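You operate a simulated robot arm through the tools that you are given. There is no shell and no other tool. Be economical: measure what you need, move in short steps, check, and stop when the job is done.

You are at the controls of a simulated two-armed robot. One attempt, no reset.

TASK
On the top of the green bench, fold the grey cloth in half, so that its two short edges meet.
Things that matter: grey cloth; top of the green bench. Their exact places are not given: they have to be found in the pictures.

It is judged by the outcome, as a careful person would: the job done as asked, and still so three seconds after it is handed in. It fails if anything else is knocked over, pushed out of place, dropped, spilled or broken. Flat cloth is picked up by pressing the open fingertips on it (5 to 10 N) and closing them slowly along it; thin cloth reads only 2 to 8 mm in the jaws.

THE ROBOT
Two 7-joint arms with two-finger parallel grippers on one trunk, on a base that drives. Base frame: it is fixed to the floor where the robot stands at the start and does not move with it; the origin is under the middle of the robot, x ahead of it, y to its left, z up; the surface under the hand at the start is at about z = 0.8. Readings come in m, degrees, newtons and seconds.
The left shoulder is at the start at [0.07, 0.163, 1.045], the right one opposite. With the tool pointing down near the work surface each hand reaches from about 0.38 to 0.88 m from the robot's upright axis, wherever it stands, measured 20 degrees to its own side. Places, roughly: top of the green bench [0.5, 1.1, 0.8]. Payload 3.43 kg a hand.
The TCP of each hand is the grasp point between the finger pads, 0.034 m short of the fingertips. In the tool frame z runs along the fingers and y along their closing line. The gripper opens to 0.128 m. The fingers are 0.024 m wide and 0.012 m thick; the gripper's body (0.048 by 0.13 m) begins 0.096 m behind the TCP.
Orientation is that of the tool frame in the base frame, as a unit quaternion [x, y, z, w]. With the fingers straight down and closing along the base's y, the tool's x points along the base's -x, its y along +y and its z along -z.

THE INTERFACE
- The arms move only by the tool jog_arm. It takes "left_commands", "right_commands" or both (then of equal length, played together; a hand with none holds still); each is a list of rows, each an object (a shift or turn left out is 0, a gripper value left out holds the last) with "dr": the turn, a rotation vector about the tool's x, y, z in units of 60 degrees (1.0 is 60 degrees), a list of three; "delta_pos": the shift along the tool's x, y, z in units of 250 mm (1.0 is 250 mm), a list of three; "jaw": the opening, from 0 (shut) to 1 (fully open). In form: [{"dr": [wx, wy, wz], "delta_pos": [x, y, z], "jaw": jaw}, ...]. A call has 1 to 10 rows; each row is the pose to reach, as a shift and turn from the pose commanded when the call began, along the tool's axes at that moment. A call with a number of a shift or a turn outside -1 to 1 is refused whole. A row lasts 0.2 s, in which the tool goes at most 0.05 m and 8.6 degrees; a call with a longer step from one row to the next is refused whole, and so is a gripper value outside its range. A pose out of reach is approached as far as the arm can. The call stops where the force on the tool passes 40 N (or 10 N more than at its start, if that is more) or the arm is blocked; 0.2 s more then pass. The fingers move at their own pace (about 0.153 m/s each) and stop on an object; they squeeze with about 27 N. The grip force told is the motor's: it shows also when the fingers shut on nothing. Time passes only in rows, and 0.2 s behind the last, so rows that repeat a pose let the fingers close. The reply holds the time, the measured pose of the TCP, the force on the tool along the base axes, the opening and the grip force, in the units named above and with some noise, with the torque about the TCP (base axes, N m) and any sound that the robot's microphone picked up, and new pictures: "pictures" is both (left out), scene, wrist or none (wrist: the cameras of the hands that moved).
- Cameras (640 x 400 px; columns grow to the right, rows downward): "scene" is now at [0.1254, -0.0447, 1.2703]; the picture's right is [-0.51, -0.86, 0.00], its down [-0.52, 0.31, -0.80] and it looks along [0.68, -0.41, -0.61] (base axes); focal length 281 px, centre (320, 200). "left" rides on the left gripper at [0.076, 0.011, -0.16] in its tool frame; the picture's right is [-0.15, 0.99, 0.00], its down [-0.88, -0.13, -0.46] and it looks along [-0.45, -0.07, 0.89] (tool axes); focal length 234 px, centre (320, 200). "right" rides on the right gripper at [0.076, -0.011, -0.16] in its tool frame; the picture's right is [0.15, 0.99, 0.00], its down [-0.88, 0.13, -0.46] and it looks along [-0.45, 0.07, 0.89] (tool axes); focal length 234 px, centre (320, 200).
- raise_lower(by): slides the trunk up (or, below 0, down) by that many m; the arms and the scene camera ride with it, the base frame stays. It gives what a move gives, with no picture.
- drive_base(legs): drives the robot by 1 to 6 legs, each [ahead, left, turn to the left] in m, m and degrees, along the robot's own axes; the way and the turn of a leg run together, so that a leg with both is an arc; at most 1.5 m and 180 degrees a leg. The arms and the cameras ride along, it lands a little off, and it stops where it bumps. It gives what a move gives, and a new picture of the scene camera.
- turn_head(pan, tilt): turns the head with the scene camera to pan (to the left, within 86 degrees either way) and tilt (down, from -29 to 69), counted from straight ahead of the robot. It gives what a move gives, and a new picture of the scene camera.
- locate(camera, pixels): there is no depth. For up to 12 entries [column, row, z] of the newest picture of that camera ("zoom" is the newest enlarged one), the place [x, y] in the base frame at which the ray of that pixel passes the height z, good to about 0.002 m. It takes no simulated time.
- enlarge(camera, box): a new picture of the part [left, top, right, bottom] of that camera's present view, enlarged. It takes no simulated time.
- hand_in(): hands the job in; it is judged then, once.

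Keep the steps short. Do not move on a guess: measure, check each grasp and each placing, and mend mistakes. In all there are 80 turns and 260 pictures (those below and enlarged ones count). Leave the grippers open and the arms clear of the work at the hand-in unless told otherwise, and finish with a single line.

The tools are called after ">>>" as a command line: name --argument value ..., lists and objects as JSON in quotes. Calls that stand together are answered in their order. jog_arm: Moves the arms, as the interface text tells. Its arguments: {"type":"object","properties":{"left_commands":{"type":"array","items":{"type":"object","properties":{"dr":{"type":"array","items":{"type":"number"}},"delta_pos":{"type":"array","items":{"type":"number"}},"jaw":{"type":"number"}}}},"right_commands":{"type":"array","items":{"type":"object","properties":{"dr":{"type":"array","items":{"type":"number"}},"delta_pos":{"type":"array","items":{"type":"number"}},"jaw":{"type":"number"}}}},"pictures":{"type":"string","enum":["both","scene","wrist","none"]}},"required":[]} The other tools are called the same way: raise_lower (by) slides the trunk up or down; drive_base (legs) drives the base; turn_head (pan, tilt) turns the head that bears the scene camera; locate (camera, pixels) gives the place at which the rays of pixels pass given heights; enlarge (camera, box) takes an enlarged picture of a part of a camera's view; hand_in () hands the job in.

At the start:

```text
time: 0.0
left_tcp_pos: [0.7002, 0.0198, 0.9756]
left_tool_rot: [-0.001, 1.0, 0.001, -0.001]
left_ft_force: [-0.6, 0.4, -0.6]
left_moment: [0.02, 0.04, 0.03]
left_grip_width: 0.1278
left_grip_force: 0.1
right_tcp_pos: [0.3395, -0.394, 0.9404]
right_tool_rot: [0.0, 1.0, 0.0, 0.0]
right_ft_force: [0.8, 0.5, -1.8]
right_moment: [0.0, -0.02, 0.01]
right_grip_width: 0.128
right_grip_force: 0.0
trunk travel left (down, up): [-0.525, 0.415]
robot x, y, heading: [0.0012, 0.0041, -0.4]
head pan, tilt: [-30.8, 37.3]
```

scene: 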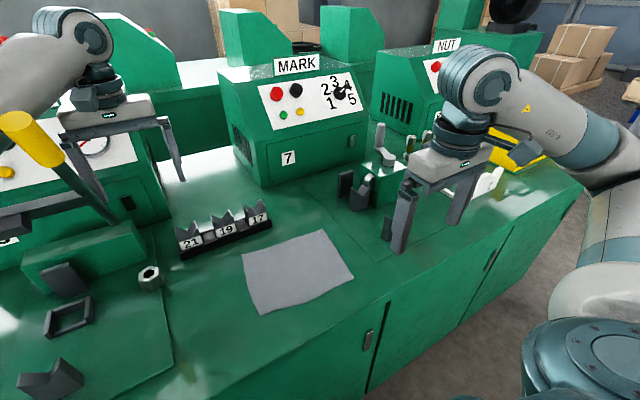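
right: 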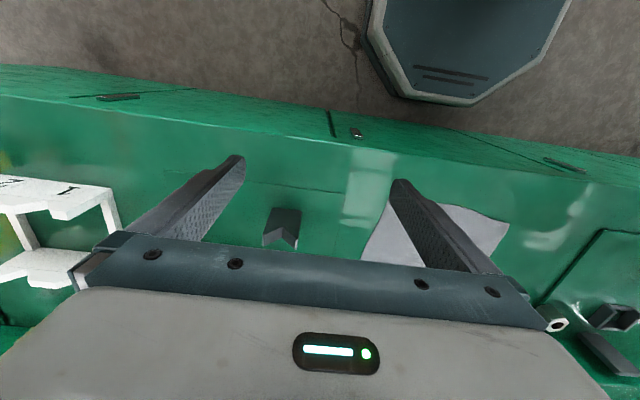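
left: 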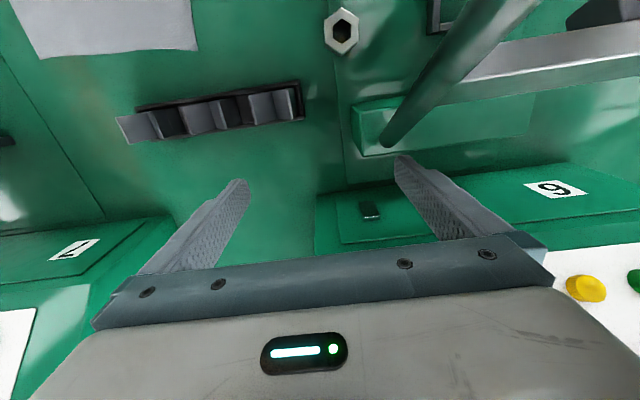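

I see the grey cloth around scene pixels (242,251), (323,230), (355,276), (262,315). I'll measure its corners and take an enlarged look.

>>> enlarge --camera "scene" --box '[160, 180, 420, 342]'

>>> locate --camera "scene" --pixels '[[242, 251, 0.8], [323, 230, 0.8], [355, 276, 0.8], [262, 315, 0.8], [180, 258, 0.8], [270, 226, 0.8], [345, 200, 0.8], [372, 205, 0.8], [400, 250, 0.8], [387, 295, 0.8], [150, 288, 0.8]]'

```text
2.46 times, centred on (290, 261) of scene
```

zoom: 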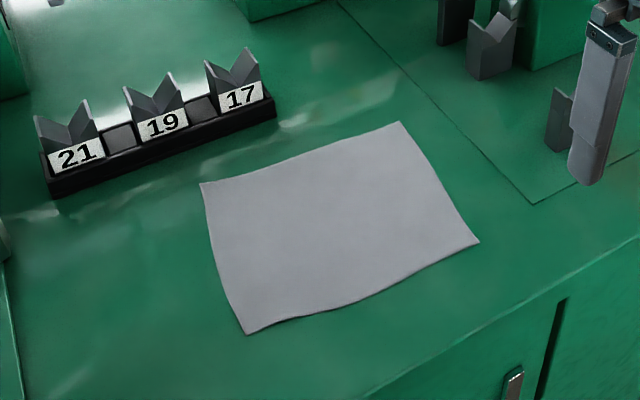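

```text
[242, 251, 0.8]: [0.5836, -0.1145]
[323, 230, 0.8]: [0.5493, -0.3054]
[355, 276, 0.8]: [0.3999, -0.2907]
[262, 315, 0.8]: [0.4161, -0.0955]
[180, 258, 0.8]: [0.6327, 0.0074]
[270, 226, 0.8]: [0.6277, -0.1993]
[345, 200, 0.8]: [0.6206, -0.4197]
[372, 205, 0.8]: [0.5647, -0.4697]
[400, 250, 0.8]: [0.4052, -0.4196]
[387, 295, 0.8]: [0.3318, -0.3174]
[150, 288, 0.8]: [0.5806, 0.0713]
```

The cloth is about 0.195 m long along y (short edges at y≈-0.105 and y≈-0.30), and it spans x≈0.40 to 0.58. The bench place I was given is far to the left, so I'll look there to check that this is the right cloth.

>>> turn_head --pan 50 --tilt 35

```text
time: 1.5
left_tcp_pos: [0.6988, 0.0208, 0.9749]
left_tool_rot: [-0.002, 1.0, 0.001, 0.0]
left_ft_force: [0.3, -0.7, -0.4]
left_moment: [0.02, 0.03, 0.03]
left_grip_width: 0.128
left_grip_force: 0.1
right_tcp_pos: [0.341, -0.3947, 0.9408]
right_tool_rot: [-0.001, 1.0, 0.0, 0.0]
right_ft_force: [0.0, -0.4, 0.8]
right_moment: [0.02, 0.02, -0.03]
right_grip_width: 0.1281
right_grip_force: 0.0
trunk travel left (down, up): [-0.525, 0.415]
robot x, y, heading: [-0.0031, 0.0002, 0.0]
head pan, tilt: [50.0, 35.0]
```

scene: 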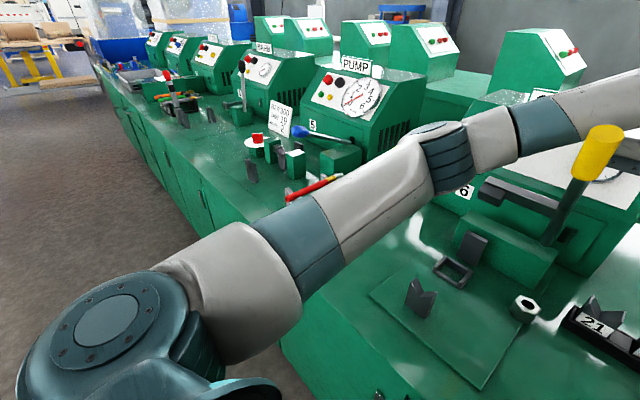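

It's one long bench and this is the cloth. The plan is for the left hand to hold the far corner and the right hand the near corner of the left short edge, then carry that edge over to the right edge. First I'll pull the left hand back and bring the right hand in. Then I'll turn the head to the cloth.

>>> jog_arm --left_commands '[{"delta_pos": [0.15, 0, 0]}, {"delta_pos": [0.3, 0, 0]}, {"delta_pos": [0.44, 0, 0]}, {"delta_pos": [0.44, 0, 0]}]' --right_commands '[{"delta_pos": [0, 0.18, 0]}, {"delta_pos": [0, 0.36, 0]}, {"delta_pos": [0, 0.54, 0]}, {"delta_pos": [0, 0.64, 0]}]' --pictures "none"

>>> turn_head --pan -10 --tilt 50

```text
time: 2.5
left_tcp_pos: [0.5882, 0.0216, 0.9758]
left_tool_rot: [-0.001, 1.0, -0.001, 0.0]
left_ft_force: [-0.3, 0.4, 1.0]
left_moment: [0.03, 0.01, 0.0]
left_grip_width: 0.1282
left_grip_force: 0.2
right_tcp_pos: [0.3492, -0.2351, 0.946]
right_tool_rot: [0.001, 1.0, 0.0, -0.003]
right_ft_force: [-1.3, 0.3, 0.0]
right_moment: [-0.03, -0.02, -0.02]
right_grip_width: 0.1279
right_grip_force: 0.1
right hand out of reach, approached as far as the arm can: row 2, 3, 4
trunk travel left (down, up): [-0.525, 0.415]
robot x, y, heading: [-0.0011, -0.0, -0.2]
head pan, tilt: [50.0, 35.0]
```

```text
time: 3.8
left_tcp_pos: [0.5898, 0.02, 0.9766]
left_tool_rot: [0.0, 1.0, 0.001, 0.0]
left_ft_force: [1.1, 0.8, -0.4]
left_moment: [0.01, 0.01, 0.02]
left_grip_width: 0.1281
left_grip_force: 0.2
right_tcp_pos: [0.3504, -0.234, 0.9468]
right_tool_rot: [0.0, 1.0, 0.0, -0.001]
right_ft_force: [-0.2, -0.4, -0.3]
right_moment: [-0.03, -0.01, 0.03]
right_grip_width: 0.1279
right_grip_force: 0.0
trunk travel left (down, up): [-0.525, 0.415]
robot x, y, heading: [-0.0018, 0.0019, -0.1]
head pan, tilt: [-10.0, 50.0]
```

scene: 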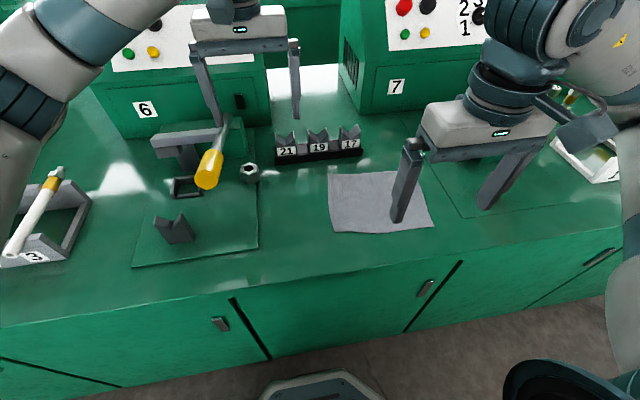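

The right hand is near its inner reach limit. I'll lift both hands for clearance, then move the robot right and back a little.

>>> jog_arm --left_commands '[{"delta_pos": [0, 0, -0.16]}, {"delta_pos": [0, 0, -0.28]}]' --right_commands '[{"delta_pos": [0, 0, -0.08]}, {"delta_pos": [0, 0, -0.16]}]' --pictures "none"

>>> drive_base --legs '[[0, -0.13, 0], [-0.08, 0, 0]]'

```text
time: 4.4
left_tcp_pos: [0.591, 0.0211, 1.0472]
left_tool_rot: [0.0, 1.0, 0.0, 0.0]
left_ft_force: [1.0, -0.3, -0.2]
left_moment: [0.0, -0.03, 0.0]
left_grip_width: 0.1282
left_grip_force: 0.0
right_tcp_pos: [0.3506, -0.2343, 0.9856]
right_tool_rot: [0.001, 1.0, 0.0, -0.001]
right_ft_force: [0.7, 0.1, 0.0]
right_moment: [0.0, 0.0, -0.03]
right_grip_width: 0.1279
right_grip_force: 0.0
trunk travel left (down, up): [-0.525, 0.415]
robot x, y, heading: [-0.0003, -0.0017, -0.4]
head pan, tilt: [-10.0, 50.0]
```

```text
time: 6.4
left_tcp_pos: [0.5102, -0.1091, 1.0485]
left_tool_rot: [0.001, 1.0, 0.0, 0.0]
left_ft_force: [-0.2, -0.6, 0.2]
left_moment: [0.01, -0.01, 0.01]
left_grip_width: 0.128
left_grip_force: 0.1
right_tcp_pos: [0.2698, -0.363, 0.9847]
right_tool_rot: [0.002, 1.0, 0.0, 0.0]
right_ft_force: [-1.4, 0.6, 0.5]
right_moment: [0.03, -0.04, 0.0]
right_grip_width: 0.1285
right_grip_force: 0.0
trunk travel left (down, up): [-0.525, 0.415]
robot x, y, heading: [-0.0817, -0.1293, -0.2]
head pan, tilt: [-10.0, 50.0]
```

scene: 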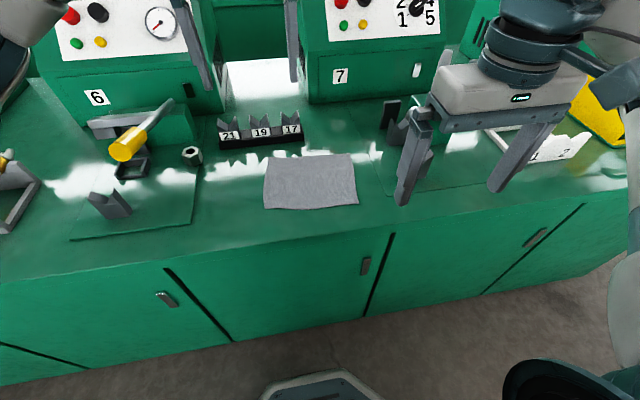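

The cloth is in clear view. I'll tilt the head straight at it and enlarge for accurate corners.

>>> enlarge --camera "scene" --box '[230, 130, 390, 230]'

```text
4.00 times, centred on (310, 180) of scene
```

zoom: 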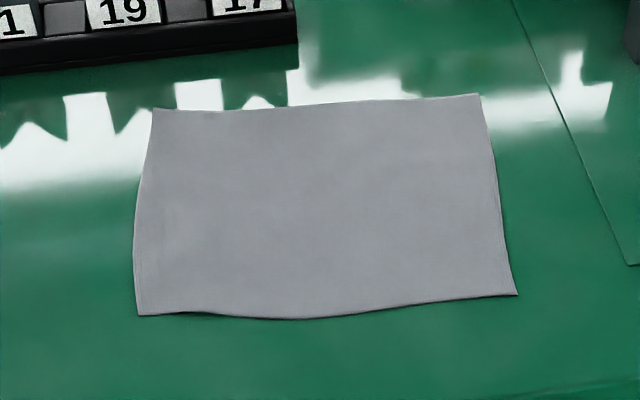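

>>> locate --camera "zoom" --pixels '[[153, 108, 0.8], [478, 94, 0.8], [517, 294, 0.8], [138, 315, 0.8], [136, 220, 0.8], [498, 200, 0.8], [297, 65, 0.8], [40, 73, 0.8]]'

```text
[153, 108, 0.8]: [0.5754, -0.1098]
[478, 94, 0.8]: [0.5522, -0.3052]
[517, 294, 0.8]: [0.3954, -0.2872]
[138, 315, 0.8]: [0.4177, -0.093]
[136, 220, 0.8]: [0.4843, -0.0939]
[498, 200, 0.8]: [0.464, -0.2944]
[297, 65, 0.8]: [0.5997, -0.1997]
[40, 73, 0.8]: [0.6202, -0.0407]
```

Left edge corners are (0.575,-0.110) and (0.418,-0.093). Right edge corners are (0.552,-0.305) and (0.395,-0.287). I'll bring both hands above the left edge corners with the jaws narrowed to about 26 mm and a yaw of about 7° to match the cloth, then check in the pictures.

>>> jog_arm --left_commands '[{"delta_pos": [-0.05, -0.02, 0.06], "dr": [0, 0, 0.05], "jaw": 0.2}, {"delta_pos": [-0.1, -0.04, 0.14], "dr": [0, 0, 0.113], "jaw": 0.2}, {"delta_pos": [-0.156, -0.064, 0.25], "dr": [0, 0, 0.113], "jaw": 0.2}, {"delta_pos": [-0.156, -0.064, 0.36], "dr": [0, 0, 0.113], "jaw": 0.2}, {"delta_pos": [-0.156, -0.064, 0.47], "dr": [0, 0, 0.113], "jaw": 0.2}, {"delta_pos": [-0.156, -0.064, 0.56], "dr": [0, 0, 0.113], "jaw": 0.2}, {"delta_pos": [-0.156, -0.064, 0.594], "dr": [0, 0, 0.113], "jaw": 0.2}, {"delta_pos": [-0.156, -0.064, 0.594], "dr": [0, 0, 0.113], "jaw": 0.2}]' --right_commands '[{"delta_pos": [-0.1, 0.14, 0.04], "dr": [0, 0, 0.05], "jaw": 0.2}, {"delta_pos": [-0.2, 0.28, 0.08], "dr": [0, 0, 0.113], "jaw": 0.2}, {"delta_pos": [-0.3, 0.42, 0.12], "dr": [0, 0, 0.113], "jaw": 0.2}, {"delta_pos": [-0.4, 0.56, 0.17], "dr": [0, 0, 0.113], "jaw": 0.2}, {"delta_pos": [-0.5, 0.7, 0.22], "dr": [0, 0, 0.113], "jaw": 0.2}, {"delta_pos": [-0.59, 0.85, 0.28], "dr": [0, 0, 0.113], "jaw": 0.2}, {"delta_pos": [-0.676, 0.994, 0.34], "dr": [0, 0, 0.113], "jaw": 0.2}, {"delta_pos": [-0.676, 0.994, 0.34], "dr": [0, 0, 0.113], "jaw": 0.2}]'

```text
time: 8.0
left_tcp_pos: [0.5572, -0.1154, 0.8983]
left_tool_rot: [0.059, 0.998, 0.001, -0.001]
left_ft_force: [6.2, 3.4, -0.4]
left_moment: [-0.72, 1.17, -0.52]
left_grip_width: 0.0256
left_grip_force: 0.0
right_tcp_pos: [0.4351, -0.1223, 0.9056]
right_tool_rot: [0.061, 0.998, -0.002, -0.001]
right_ft_force: [-7.0, -4.7, 0.2]
right_moment: [0.72, -1.15, 0.07]
right_grip_width: 0.0254
right_grip_force: 0.1
trunk travel left (down, up): [-0.525, 0.415]
robot x, y, heading: [-0.075, -0.1284, -0.1]
head pan, tilt: [-10.0, 50.0]
stopped in row 8 (left hand): the force on the tool passed its limit at 84 N (the readings are from after the stop); the commanded pose is now the measured one
```

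scene: 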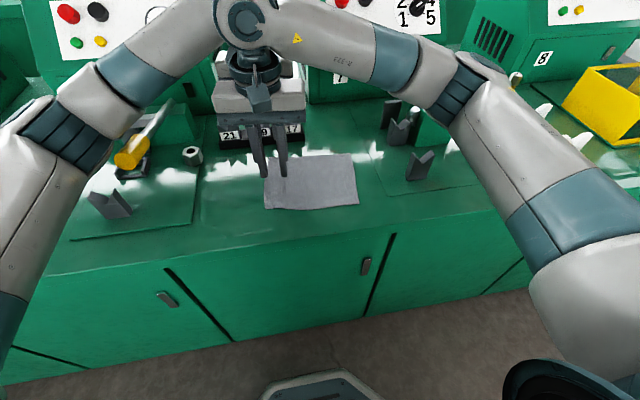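
right: 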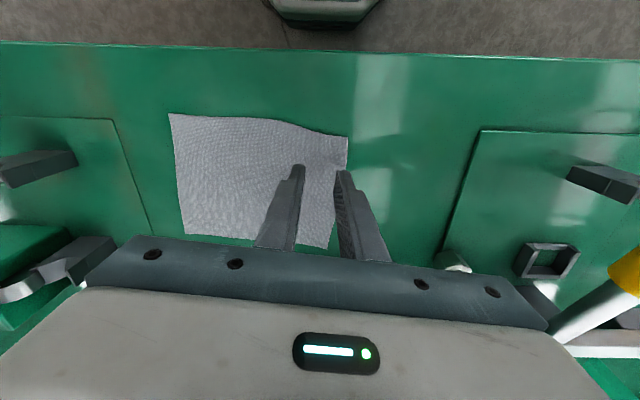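
left: 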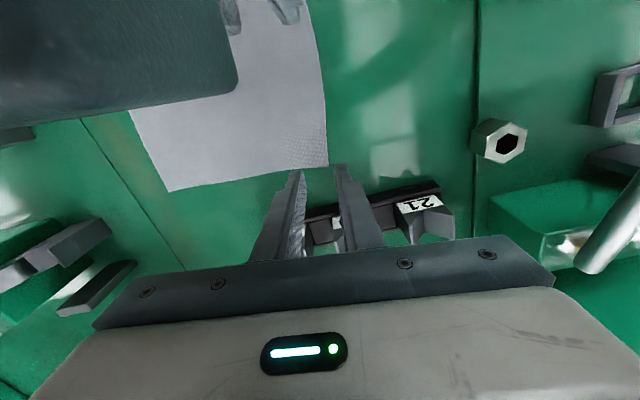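

The two hands touched each other (84 N stop) but nothing else was hit. I'll separate them, lean the left hand forward and the right hand back by 7° so the wrists clear, and lower to about 35 mm above the cloth.

>>> jog_arm --left_commands '[{"delta_pos": [-0.06, -0.02, 0]}, {"delta_pos": [-0.06, -0.046, 0], "dr": [0, 0.06, 0]}, {"delta_pos": [-0.06, -0.046, 0], "dr": [0, 0.117, 0]}, {"delta_pos": [-0.022, -0.046, 0.06], "dr": [0, 0.117, 0]}, {"delta_pos": [-0.022, -0.046, 0.112], "dr": [0, 0.117, 0]}, {"delta_pos": [-0.022, -0.046, 0.112], "dr": [0, 0.117, 0]}]' --right_commands '[{"delta_pos": [0.06, 0, 0]}, {"delta_pos": [0.06, 0.031, 0], "dr": [0, -0.06, 0]}, {"delta_pos": [0.06, 0.031, 0], "dr": [0, -0.117, 0]}, {"delta_pos": [0.036, 0.031, 0.07], "dr": [0, -0.117, 0]}, {"delta_pos": [0.036, 0.031, 0.142], "dr": [0, -0.117, 0]}, {"delta_pos": [0.036, 0.031, 0.142], "dr": [0, -0.117, 0]}]'

```text
time: 9.4
left_tcp_pos: [0.5601, -0.1291, 0.8719]
left_tool_rot: [0.059, 0.996, 0.004, -0.062]
left_ft_force: [-0.3, -0.1, -0.6]
left_moment: [-0.02, -0.01, 0.01]
left_grip_width: 0.0258
left_grip_force: 0.1
right_tcp_pos: [0.4255, -0.1141, 0.8706]
right_tool_rot: [0.061, 0.996, -0.005, 0.062]
right_ft_force: [-1.0, 0.5, 0.3]
right_moment: [0.03, 0.0, 0.0]
right_grip_width: 0.0257
right_grip_force: 0.0
trunk travel left (down, up): [-0.525, 0.415]
robot x, y, heading: [-0.0838, -0.1283, -0.1]
head pan, tilt: [-10.0, 50.0]
```

scene: 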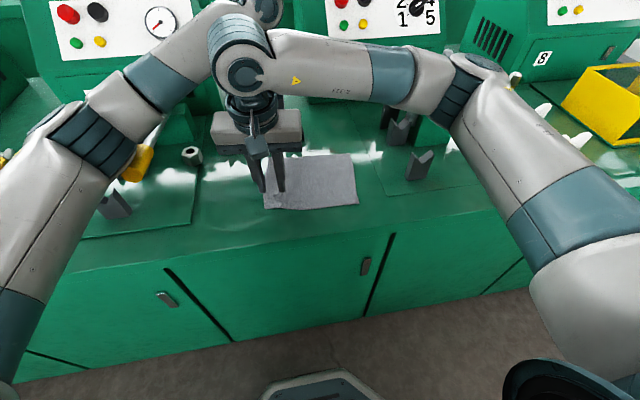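
right: 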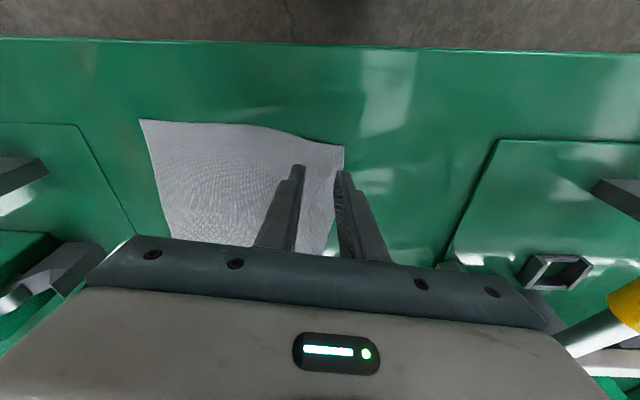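
left: 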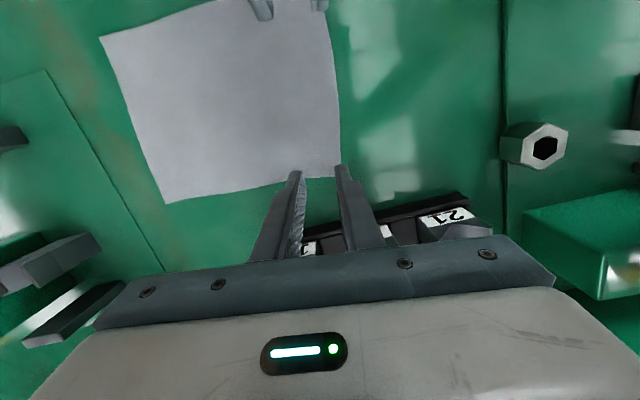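

Hands are apart now. I'll measure the edge and corner positions from the wrist views against the fingertips.

>>> locate --camera "left" --pixels '[[339, 140, 0.8], [340, 165, 0.8], [322, 180, 0.8], [165, 203, 0.8], [298, 172, 0.838], [343, 168, 0.838]]'

>>> locate --camera "right" --pixels '[[344, 147, 0.8], [343, 165, 0.8], [333, 225, 0.8], [140, 120, 0.8], [301, 168, 0.837], [341, 172, 0.837]]'

>>> enlarge --camera "left" --box '[240, 100, 440, 225]'

>>> enlarge --camera "right" --box '[220, 100, 420, 225]'

```text
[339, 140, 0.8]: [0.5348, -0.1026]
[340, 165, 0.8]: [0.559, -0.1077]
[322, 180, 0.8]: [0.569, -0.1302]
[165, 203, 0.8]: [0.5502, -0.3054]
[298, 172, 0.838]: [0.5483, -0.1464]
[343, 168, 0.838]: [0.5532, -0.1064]
```

```text
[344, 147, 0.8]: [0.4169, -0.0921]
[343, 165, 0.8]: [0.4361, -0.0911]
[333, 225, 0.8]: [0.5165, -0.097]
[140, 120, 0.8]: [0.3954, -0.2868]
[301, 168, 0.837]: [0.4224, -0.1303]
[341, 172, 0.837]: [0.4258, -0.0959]
```

```text
3.20 times, centred on (340, 162) of left
```

zoom: 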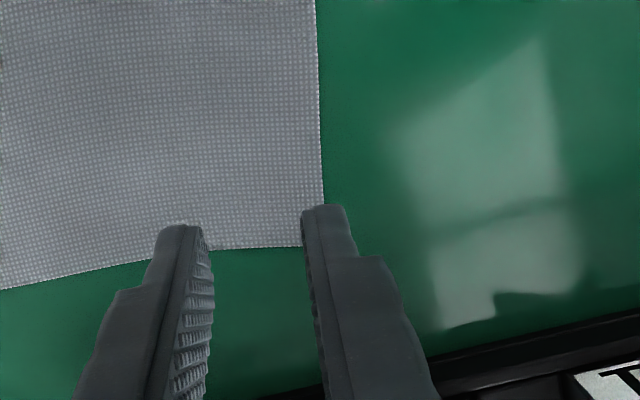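

```text
3.20 times, centred on (320, 162) of right
```

zoom: 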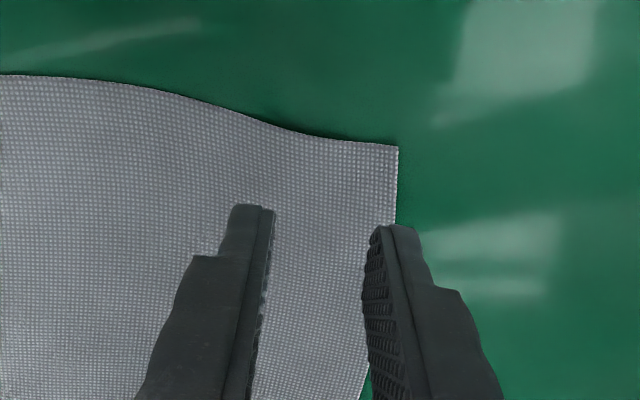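

Both edges match my measurements: about 21 mm from each hand's centre to the edge, and the tips are inside the corners. Now I'll lower vertically to just above the cloth.

>>> jog_arm --left_commands '[{"delta_pos": [-0.008, 0, 0.065]}, {"delta_pos": [-0.016, 0, 0.135]}, {"delta_pos": [-0.016, 0, 0.135]}]' --right_commands '[{"delta_pos": [0.008, 0.01, 0.065]}, {"delta_pos": [0.016, 0.01, 0.131]}, {"delta_pos": [0.016, 0.01, 0.131]}]' --pictures "none"

```text
time: 10.2
left_tcp_pos: [0.5617, -0.1297, 0.8361]
left_tool_rot: [0.06, 0.996, 0.005, -0.063]
left_ft_force: [-0.7, 0.0, 0.9]
left_moment: [0.02, -0.03, -0.01]
left_grip_width: 0.0255
left_grip_force: 0.0
right_tcp_pos: [0.4246, -0.1114, 0.8372]
right_tool_rot: [0.061, 0.996, -0.006, 0.061]
right_ft_force: [0.5, -0.1, 0.2]
right_moment: [0.01, -0.04, -0.02]
right_grip_width: 0.0257
right_grip_force: 0.0
trunk travel left (down, up): [-0.525, 0.415]
robot x, y, heading: [-0.0777, -0.1289, -0.1]
head pan, tilt: [-10.0, 50.0]
```

No contact yet. I'll go down in small steps.

>>> jog_arm --left_commands '[{"delta_pos": [-0.001, 0, 0.008]}, {"delta_pos": [-0.001, 0, 0.008]}]' --right_commands '[{"delta_pos": [0.001, 0, 0.01]}, {"delta_pos": [0.001, 0, 0.01]}]' --pictures "none"

```text
time: 10.8
left_tcp_pos: [0.5605, -0.13, 0.8368]
left_tool_rot: [0.06, 0.996, 0.004, -0.062]
left_ft_force: [-0.1, 0.5, -0.7]
left_moment: [0.0, 0.0, 0.0]
left_grip_width: 0.0256
left_grip_force: 0.0
right_tcp_pos: [0.4249, -0.111, 0.8363]
right_tool_rot: [0.06, 0.996, -0.005, 0.062]
right_ft_force: [-1.2, -1.5, 6.4]
right_moment: [0.0, 0.06, 0.03]
right_grip_width: 0.0252
right_grip_force: 0.0
trunk travel left (down, up): [-0.525, 0.415]
robot x, y, heading: [-0.0784, -0.1258, -0.2]
head pan, tilt: [-10.0, 50.0]
```

The right hand presses at 6.4 N and the left isn't touching yet. I'll lower the left by 2 mm.

>>> jog_arm --left_commands '[{"delta_pos": [-0.001, 0, 0.008]}, {"delta_pos": [-0.001, 0, 0.008]}]' --pictures "none"

```text
time: 11.4
left_tcp_pos: [0.5602, -0.1296, 0.8372]
left_tool_rot: [0.06, 0.996, 0.005, -0.06]
left_ft_force: [-0.2, -0.4, -0.2]
left_moment: [0.02, 0.03, 0.0]
left_grip_width: 0.0256
left_grip_force: 0.0
right_tcp_pos: [0.426, -0.111, 0.8359]
right_tool_rot: [0.061, 0.996, -0.005, 0.062]
right_ft_force: [1.0, -1.5, 6.2]
right_moment: [0.02, 0.08, 0.02]
right_grip_width: 0.0253
right_grip_force: 0.1
trunk travel left (down, up): [-0.525, 0.415]
robot x, y, heading: [-0.0762, -0.124, -0.3]
head pan, tilt: [-10.0, 50.0]
```

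>>> jog_arm --left_commands '[{"delta_pos": [-0.001, 0, 0.008]}, {"delta_pos": [-0.001, 0, 0.008]}]' --pictures "wrist"

```text
time: 12.0
left_tcp_pos: [0.5614, -0.129, 0.838]
left_tool_rot: [0.06, 0.996, 0.004, -0.058]
left_ft_force: [-0.8, 0.1, -0.5]
left_moment: [-0.01, 0.01, 0.01]
left_grip_width: 0.0256
left_grip_force: 0.0
right_tcp_pos: [0.4246, -0.1102, 0.8373]
right_tool_rot: [0.06, 0.996, -0.006, 0.061]
right_ft_force: [1.4, -0.6, 5.4]
right_moment: [0.01, -0.05, -0.01]
right_grip_width: 0.0253
right_grip_force: 0.0
trunk travel left (down, up): [-0.525, 0.415]
robot x, y, heading: [-0.081, -0.1278, -0.1]
head pan, tilt: [-10.0, 50.0]
```

left: 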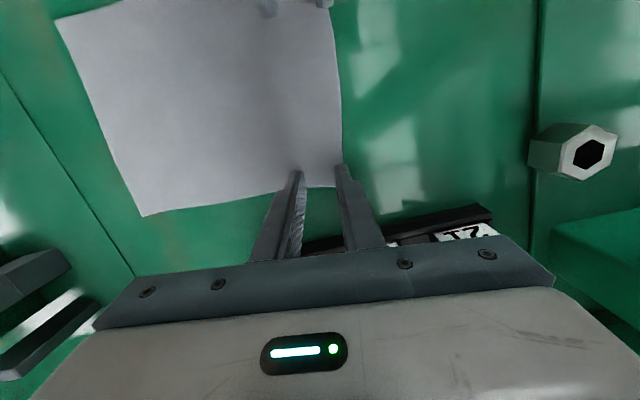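

The left hand isn't going lower, and its tilt is drifting slightly, so something may be holding the arm. I'll look at the scene before pressing further.

>>> turn_head --pan 5 --tilt 40

>>> enlarge --camera "scene" --box '[200, 0, 520, 200]'

```text
time: 12.8
left_tcp_pos: [0.561, -0.1283, 0.8363]
left_tool_rot: [0.06, 0.996, 0.004, -0.059]
left_ft_force: [-0.1, -0.5, -0.3]
left_moment: [0.02, -0.01, 0.01]
left_grip_width: 0.0256
left_grip_force: 0.0
right_tcp_pos: [0.4245, -0.1105, 0.8364]
right_tool_rot: [0.06, 0.996, -0.007, 0.063]
right_ft_force: [0.3, -0.7, 3.8]
right_moment: [0.02, 0.02, -0.03]
right_grip_width: 0.0255
right_grip_force: 0.0
trunk travel left (down, up): [-0.525, 0.415]
robot x, y, heading: [-0.0765, -0.1278, -0.6]
head pan, tilt: [5.0, 40.0]
```

scene: 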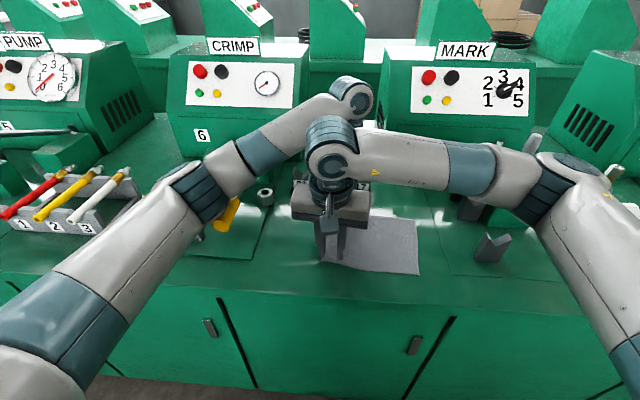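

```text
2.00 times, centred on (360, 100) of scene
```

zoom: 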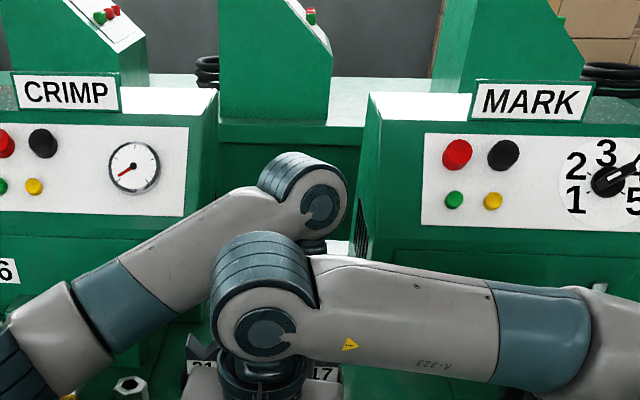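

>>> enlarge --camera "scene" --box '[150, 120, 400, 276]'

```text
2.56 times, centred on (275, 198) of scene
```

zoom: 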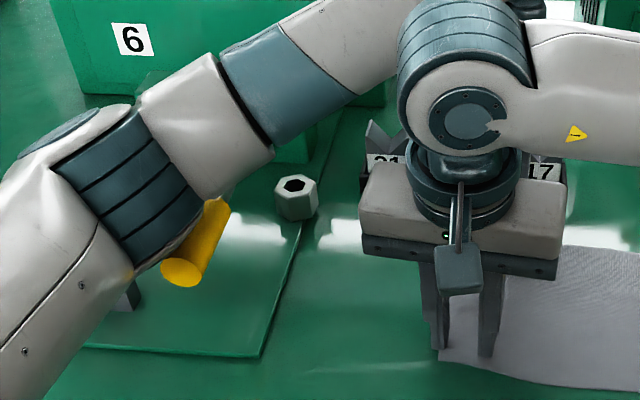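

The left elbow is against the yellow crimp lever, which looks slightly shifted. Raising the trunk lifts both arms straight off it, so I'll do that and check the lever.

>>> raise_lower --by 0.12

>>> turn_head --pan -10 --tilt 50

```text
time: 14.2
left_tcp_pos: [0.5611, -0.1311, 0.9518]
left_tool_rot: [0.061, 0.996, 0.005, -0.063]
left_ft_force: [-0.5, -0.1, -0.2]
left_moment: [-0.04, 0.01, 0.03]
left_grip_width: 0.0256
left_grip_force: 0.0
right_tcp_pos: [0.4265, -0.112, 0.9538]
right_tool_rot: [0.061, 0.996, -0.006, 0.06]
right_ft_force: [-1.0, 0.2, 0.4]
right_moment: [-0.01, 0.01, 0.01]
right_grip_width: 0.0254
right_grip_force: 0.0
trunk travel left (down, up): [-0.645, 0.295]
robot x, y, heading: [-0.0798, -0.1251, -0.3]
head pan, tilt: [5.0, 40.0]
```

```text
time: 15.0
left_tcp_pos: [0.5609, -0.1299, 0.9507]
left_tool_rot: [0.06, 0.996, 0.004, -0.063]
left_ft_force: [-0.2, 0.0, 0.3]
left_moment: [0.02, -0.04, 0.01]
left_grip_width: 0.0254
left_grip_force: 0.1
right_tcp_pos: [0.4251, -0.1104, 0.9546]
right_tool_rot: [0.061, 0.996, -0.006, 0.061]
right_ft_force: [0.2, -0.5, -0.2]
right_moment: [0.02, -0.01, 0.0]
right_grip_width: 0.0255
right_grip_force: 0.0
trunk travel left (down, up): [-0.645, 0.295]
robot x, y, heading: [-0.0841, -0.1305, -0.3]
head pan, tilt: [-10.0, 50.0]
```

scene: 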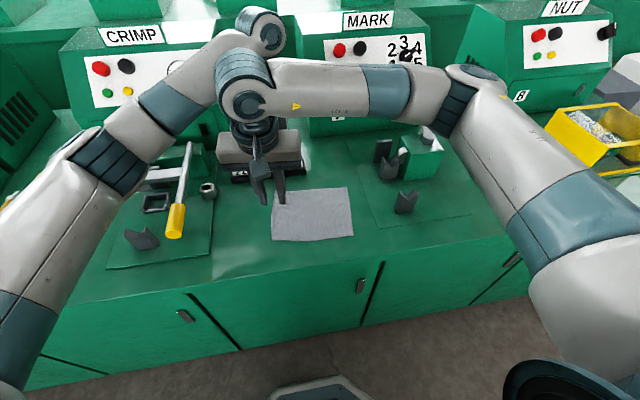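

Looking back over the pictures, the hinged yellow lever of the crimp machine was upright at the start (tip about 1.1 m high). My left hand pulled it down when I drew it back, and the elbow then pushed it further. I'll have to put it back after the fold. For now I'll raise the trunk more so the elbows stay high, then lower both hands again partway and look.

>>> raise_lower --by 0.1

>>> jog_arm --left_commands '[{"delta_pos": [-0.019, 0, 0.15]}, {"delta_pos": [-0.037, 0, 0.3]}, {"delta_pos": [-0.055, 0, 0.45]}, {"delta_pos": [-0.074, 0, 0.6]}, {"delta_pos": [-0.088, 0, 0.715]}, {"delta_pos": [-0.088, 0, 0.715]}]' --right_commands '[{"delta_pos": [0.019, 0, 0.15]}, {"delta_pos": [0.037, 0, 0.3]}, {"delta_pos": [0.055, 0, 0.45]}, {"delta_pos": [0.074, 0, 0.6]}, {"delta_pos": [0.088, 0, 0.715]}, {"delta_pos": [0.088, 0, 0.715]}]'

```text
time: 16.4
left_tcp_pos: [0.5606, -0.1295, 1.0506]
left_tool_rot: [0.06, 0.996, 0.004, -0.063]
left_ft_force: [-0.3, -0.2, -0.4]
left_moment: [0.0, 0.01, -0.06]
left_grip_width: 0.0257
left_grip_force: 0.1
right_tcp_pos: [0.4258, -0.1112, 1.0537]
right_tool_rot: [0.062, 0.996, -0.005, 0.061]
right_ft_force: [-0.1, -0.5, 0.1]
right_moment: [0.02, 0.01, -0.01]
right_grip_width: 0.0256
right_grip_force: 0.1
trunk travel left (down, up): [-0.745, 0.195]
robot x, y, heading: [-0.0809, -0.1284, -0.3]
head pan, tilt: [-10.0, 50.0]
```

```text
time: 17.8
left_tcp_pos: [0.5621, -0.1307, 0.8702]
left_tool_rot: [0.06, 0.996, 0.005, -0.063]
left_ft_force: [-0.6, 0.3, -1.1]
left_moment: [0.01, 0.01, -0.01]
left_grip_width: 0.0255
left_grip_force: 0.0
right_tcp_pos: [0.425, -0.1121, 0.8722]
right_tool_rot: [0.061, 0.996, -0.005, 0.061]
right_ft_force: [0.3, 0.2, -0.5]
right_moment: [0.02, -0.01, -0.01]
right_grip_width: 0.0255
right_grip_force: 0.0
trunk travel left (down, up): [-0.745, 0.195]
robot x, y, heading: [-0.0776, -0.1264, -0.2]
head pan, tilt: [-10.0, 50.0]
```

scene: 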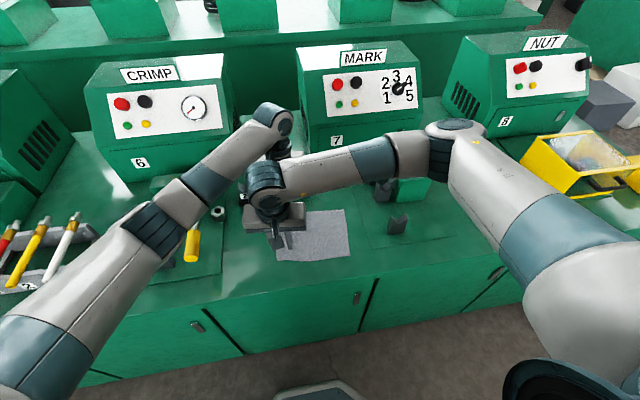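
right: 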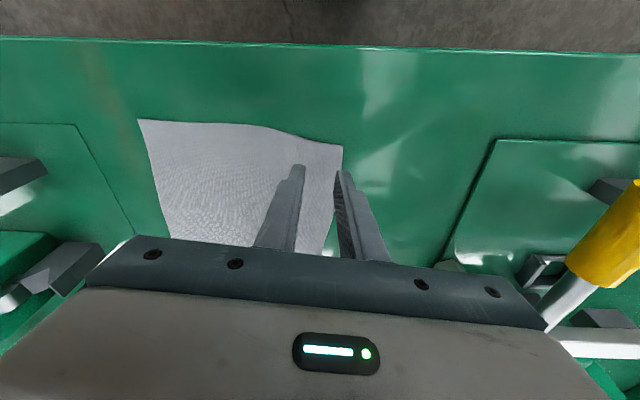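
left: 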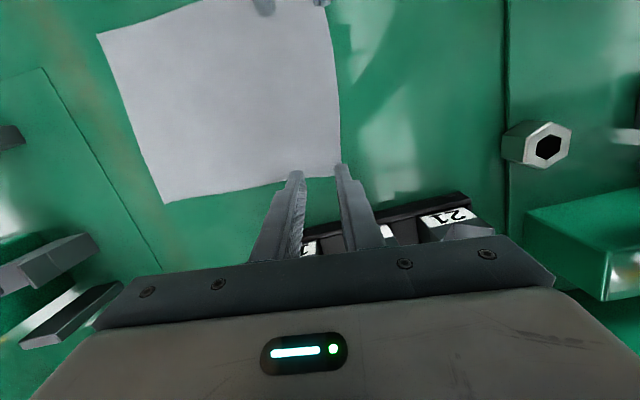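

Both hands are over the same places, and the elbow is now well above the lever. I'll lower to just above contact.

>>> jog_arm --left_commands '[{"delta_pos": [-0.008, 0, 0.065]}, {"delta_pos": [-0.016, 0, 0.132]}, {"delta_pos": [-0.017, 0, 0.138]}, {"delta_pos": [-0.017, 0, 0.138]}]' --right_commands '[{"delta_pos": [0.008, 0, 0.065]}, {"delta_pos": [0.016, 0, 0.132]}, {"delta_pos": [0.017, 0, 0.14]}, {"delta_pos": [0.017, 0, 0.14]}]' --pictures "none"

```text
time: 18.8
left_tcp_pos: [0.5583, -0.1298, 0.8351]
left_tool_rot: [0.06, 0.996, 0.005, -0.062]
left_ft_force: [0.9, 0.3, 8.3]
left_moment: [0.05, -0.13, -0.01]
left_grip_width: 0.0257
left_grip_force: 0.7
right_tcp_pos: [0.425, -0.1122, 0.8381]
right_tool_rot: [0.061, 0.996, -0.006, 0.062]
right_ft_force: [0.4, 0.8, 0.5]
right_moment: [0.01, -0.02, 0.0]
right_grip_width: 0.0253
right_grip_force: 0.0
trunk travel left (down, up): [-0.745, 0.195]
robot x, y, heading: [-0.0789, -0.1268, -0.4]
head pan, tilt: [-10.0, 50.0]
```

Left reads 8.3 N, which is good. The right needs about 1.5 mm more.

>>> jog_arm --right_commands '[{"delta_pos": [0.001, 0, 0.008]}, {"delta_pos": [0.001, 0, 0.008]}]' --pictures "none"

```text
time: 19.4
left_tcp_pos: [0.5591, -0.1311, 0.8352]
left_tool_rot: [0.06, 0.996, 0.005, -0.062]
left_ft_force: [1.7, 1.1, 12.0]
left_moment: [0.05, -0.19, 0.02]
left_grip_width: 0.0257
left_grip_force: 0.4
right_tcp_pos: [0.4252, -0.1117, 0.8382]
right_tool_rot: [0.062, 0.996, -0.006, 0.061]
right_ft_force: [0.4, 0.2, -0.4]
right_moment: [0.01, 0.0, 0.02]
right_grip_width: 0.0257
right_grip_force: 0.1
trunk travel left (down, up): [-0.745, 0.195]
robot x, y, heading: [-0.0835, -0.1281, -0.1]
head pan, tilt: [-10.0, 50.0]
```

>>> jog_arm --left_commands '[{"delta_pos": [0, 0, -0.002]}, {"delta_pos": [0, 0, -0.002]}]' --right_commands '[{"delta_pos": [0.001, 0, 0.006]}, {"delta_pos": [0.001, 0, 0.006]}]' --pictures "none"

```text
time: 19.9
left_tcp_pos: [0.5584, -0.1288, 0.8364]
left_tool_rot: [0.06, 0.996, 0.005, -0.063]
left_ft_force: [2.1, 1.0, 7.2]
left_moment: [0.02, -0.12, 0.04]
left_grip_width: 0.0255
left_grip_force: 0.4
right_tcp_pos: [0.4262, -0.1116, 0.8354]
right_tool_rot: [0.061, 0.996, -0.005, 0.061]
right_ft_force: [-0.4, 0.0, 6.7]
right_moment: [-0.01, 0.07, 0.02]
right_grip_width: 0.0258
right_grip_force: 0.0
trunk travel left (down, up): [-0.745, 0.195]
robot x, y, heading: [-0.079, -0.1233, -0.6]
head pan, tilt: [-10.0, 50.0]
```

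Both press at about 7 N. Now I'll close both jaws slowly.

>>> jog_arm --left_commands '[{"jaw": 0.17}, {"jaw": 0.14}, {"jaw": 0.11}, {"jaw": 0.08}, {"jaw": 0.05}, {"jaw": 0.02}, {"jaw": 0.0}, {"jaw": 0.0}, {"jaw": 0.0}]' --right_commands '[{"jaw": 0.17}, {"jaw": 0.14}, {"jaw": 0.11}, {"jaw": 0.08}, {"jaw": 0.05}, {"jaw": 0.02}, {"jaw": 0.0}, {"jaw": 0.0}, {"jaw": 0.0}]' --pictures "wrist"

```text
time: 21.9
left_tcp_pos: [0.5581, -0.1295, 0.8362]
left_tool_rot: [0.061, 0.996, 0.005, -0.063]
left_ft_force: [-0.6, 0.4, 0.6]
left_moment: [0.0, 0.0, 0.0]
left_grip_width: 0.0017
left_grip_force: 27.2
right_tcp_pos: [0.425, -0.1113, 0.8363]
right_tool_rot: [0.061, 0.996, -0.006, 0.062]
right_ft_force: [-0.5, -0.3, 17.1]
right_moment: [-0.02, 0.12, 0.02]
right_grip_width: 0.0019
right_grip_force: 27.0
trunk travel left (down, up): [-0.745, 0.195]
robot x, y, heading: [-0.0797, -0.1309, -0.2]
head pan, tilt: [-10.0, 50.0]
```

right: 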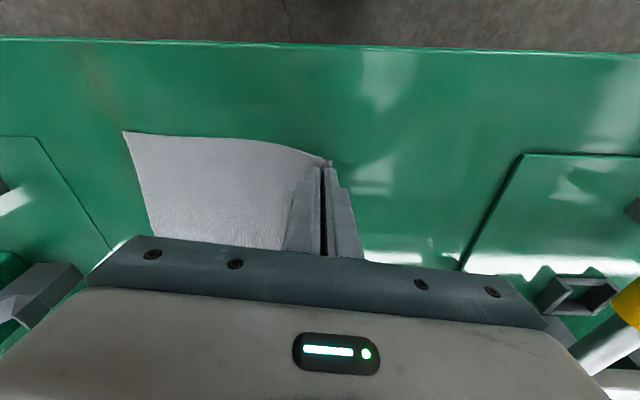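
left: 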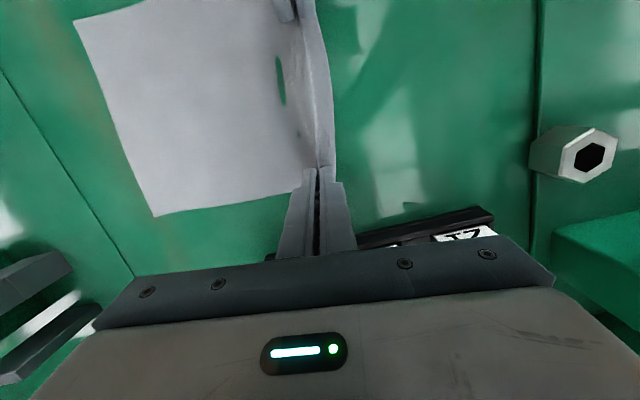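

Both jaws hold cloth (1.7 and 1.9 mm), and a ridge is visible along the edge. I'll lift 40 mm to test the grip.

>>> jog_arm --left_commands '[{"delta_pos": [0.005, 0, -0.04]}, {"delta_pos": [0.01, 0, -0.08]}, {"delta_pos": [0.015, 0, -0.12]}, {"delta_pos": [0.02, 0, -0.16]}, {"delta_pos": [0.02, 0, -0.16]}]' --right_commands '[{"delta_pos": [-0.005, 0, -0.04]}, {"delta_pos": [-0.01, 0, -0.08]}, {"delta_pos": [-0.015, 0, -0.12]}, {"delta_pos": [-0.02, 0, -0.16]}, {"delta_pos": [-0.02, 0, -0.16]}]'

```text
time: 23.1
left_tcp_pos: [0.5585, -0.1309, 0.8759]
left_tool_rot: [0.059, 0.996, 0.004, -0.063]
left_ft_force: [-0.5, -0.8, 0.5]
left_moment: [0.0, -0.05, 0.02]
left_grip_width: 0.0016
left_grip_force: 27.1
right_tcp_pos: [0.4285, -0.1108, 0.8764]
right_tool_rot: [0.061, 0.996, -0.005, 0.061]
right_ft_force: [-0.7, -1.3, -0.4]
right_moment: [0.02, 0.02, 0.0]
right_grip_width: 0.0017
right_grip_force: 26.6
trunk travel left (down, up): [-0.745, 0.195]
robot x, y, heading: [-0.0774, -0.13, -0.3]
head pan, tilt: [-10.0, 50.0]
```

scene: 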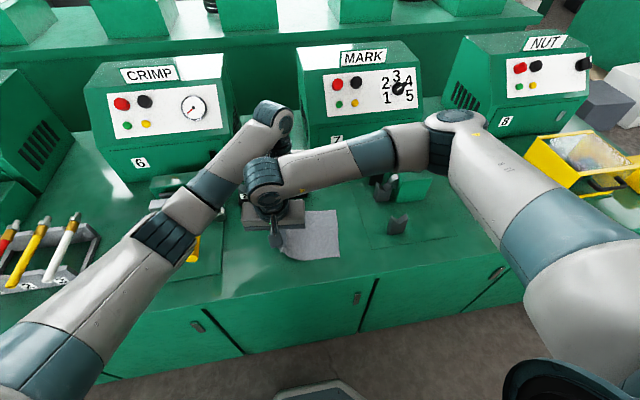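
right: 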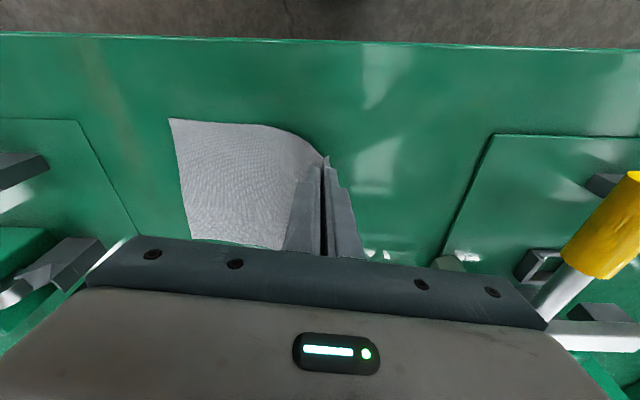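
left: 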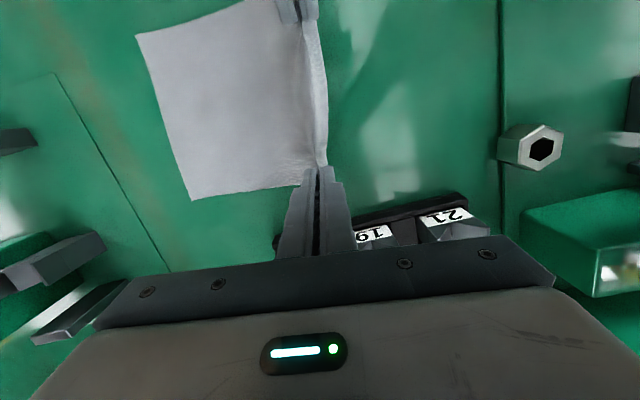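

The grip holds on both corners. Before carrying the edge over, I'll measure the small fixtures to the right, since the hands will lean that way.

>>> locate --camera "scene" --pixels '[[397, 234, 0.8], [388, 220, 0.83], [380, 200, 0.8], [405, 205, 0.8], [338, 255, 0.8], [338, 211, 0.8], [362, 215, 0.8]]'

>>> enlarge --camera "scene" --box '[220, 140, 460, 290]'

```text
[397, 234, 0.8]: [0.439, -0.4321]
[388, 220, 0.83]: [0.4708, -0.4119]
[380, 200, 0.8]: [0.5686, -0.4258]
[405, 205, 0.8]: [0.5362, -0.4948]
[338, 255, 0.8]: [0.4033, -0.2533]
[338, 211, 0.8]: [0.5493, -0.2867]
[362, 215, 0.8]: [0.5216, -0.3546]
```

```text
2.67 times, centred on (340, 215) of scene
```

zoom: 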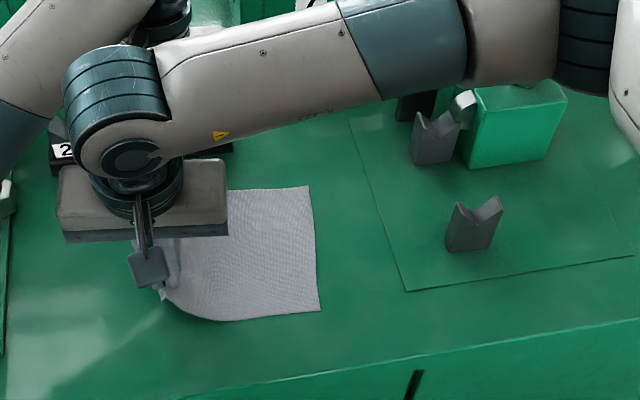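

The lift dragged the free end a little to the left, so I'll re-measure its edge.

>>> locate --camera "zoom" --pixels '[[310, 186, 0.8], [315, 250, 0.8], [320, 310, 0.8], [225, 320, 0.8], [447, 250, 0.8], [460, 200, 0.85], [413, 160, 0.8], [410, 115, 0.85]]'

```text
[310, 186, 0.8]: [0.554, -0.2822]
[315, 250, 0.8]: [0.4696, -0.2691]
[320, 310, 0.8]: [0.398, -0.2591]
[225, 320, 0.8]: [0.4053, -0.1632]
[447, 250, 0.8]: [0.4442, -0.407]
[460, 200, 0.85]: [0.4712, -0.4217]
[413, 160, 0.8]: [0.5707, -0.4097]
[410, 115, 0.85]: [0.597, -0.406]
```

The free short edge is now at (0.554,-0.282)–(0.398,-0.259), and the fixtures start at y≈-0.407, so a moderate 25° lean is safe. I'll carry the edge over in a low arc, leaning the hands to the right so the edge rolls over.

>>> jog_arm --left_commands '[{"delta_pos": [0.003, -0.08, -0.04], "dr": [-0.066, 0.008, -0.008]}, {"delta_pos": [0.004, -0.161, -0.056], "dr": [-0.131, 0.016, -0.016]}, {"delta_pos": [0.002, -0.241, -0.056], "dr": [-0.197, 0.024, -0.024]}, {"delta_pos": [-0.001, -0.322, -0.04], "dr": [-0.263, 0.031, -0.032]}, {"delta_pos": [-0.006, -0.402, -0.009], "dr": [-0.329, 0.039, -0.04]}, {"delta_pos": [-0.018, -0.474, 0.046], "dr": [-0.394, 0.047, -0.048]}, {"delta_pos": [-0.027, -0.522, 0.11], "dr": [-0.411, 0.049, -0.05]}, {"delta_pos": [-0.027, -0.522, 0.11], "dr": [-0.411, 0.049, -0.05]}]' --right_commands '[{"delta_pos": [-0.006, -0.08, -0.04], "dr": [-0.066, 0.008, 0.008]}, {"delta_pos": [-0.01, -0.161, -0.056], "dr": [-0.131, 0.016, 0.016]}, {"delta_pos": [-0.011, -0.241, -0.056], "dr": [-0.197, 0.024, 0.024]}, {"delta_pos": [-0.011, -0.322, -0.04], "dr": [-0.263, 0.031, 0.032]}, {"delta_pos": [-0.008, -0.402, -0.007], "dr": [-0.329, 0.039, 0.04]}, {"delta_pos": [-0.006, -0.474, 0.049], "dr": [-0.394, 0.047, 0.048]}, {"delta_pos": [0, -0.522, 0.112], "dr": [-0.411, 0.049, 0.05]}, {"delta_pos": [0, -0.522, 0.112], "dr": [-0.411, 0.049, 0.05]}]'

```text
time: 24.9
left_tcp_pos: [0.542, -0.2324, 0.8557]
left_tool_rot: [0.047, 0.972, 0.219, -0.074]
left_ft_force: [0.4, -0.1, -0.1]
left_moment: [-0.03, -0.01, -0.02]
left_grip_width: 0.0019
left_grip_force: 27.1
left hand out of reach, approached as far as the arm can: row 6, 7, 8
right_tcp_pos: [0.4147, -0.2422, 0.8514]
right_tool_rot: [0.073, 0.974, 0.21, 0.048]
right_ft_force: [-0.3, 0.4, 0.1]
right_moment: [-0.02, -0.01, -0.01]
right_grip_width: 0.0021
right_grip_force: 26.9
trunk travel left (down, up): [-0.745, 0.195]
robot x, y, heading: [-0.082, -0.1266, -0.0]
head pan, tilt: [-10.0, 50.0]
```

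scene: 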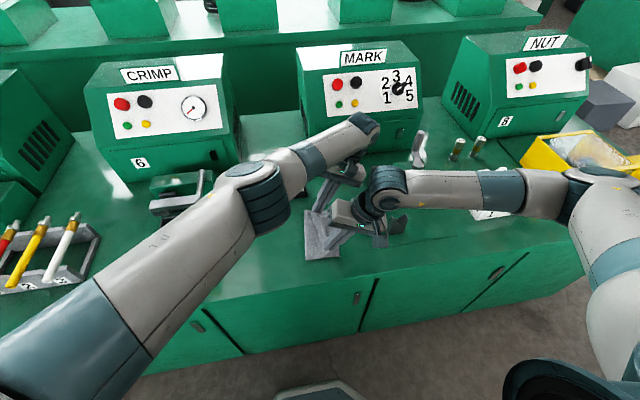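
right: 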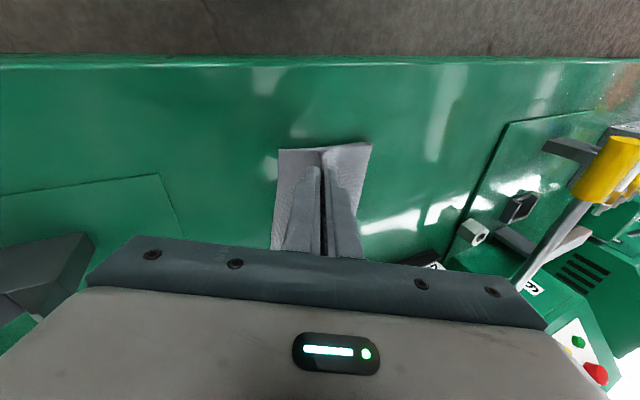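
left: 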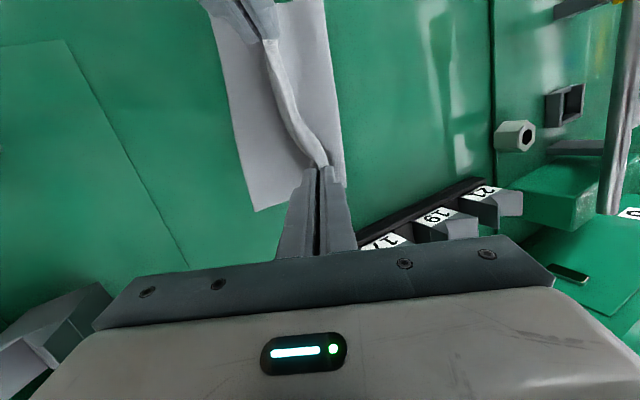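

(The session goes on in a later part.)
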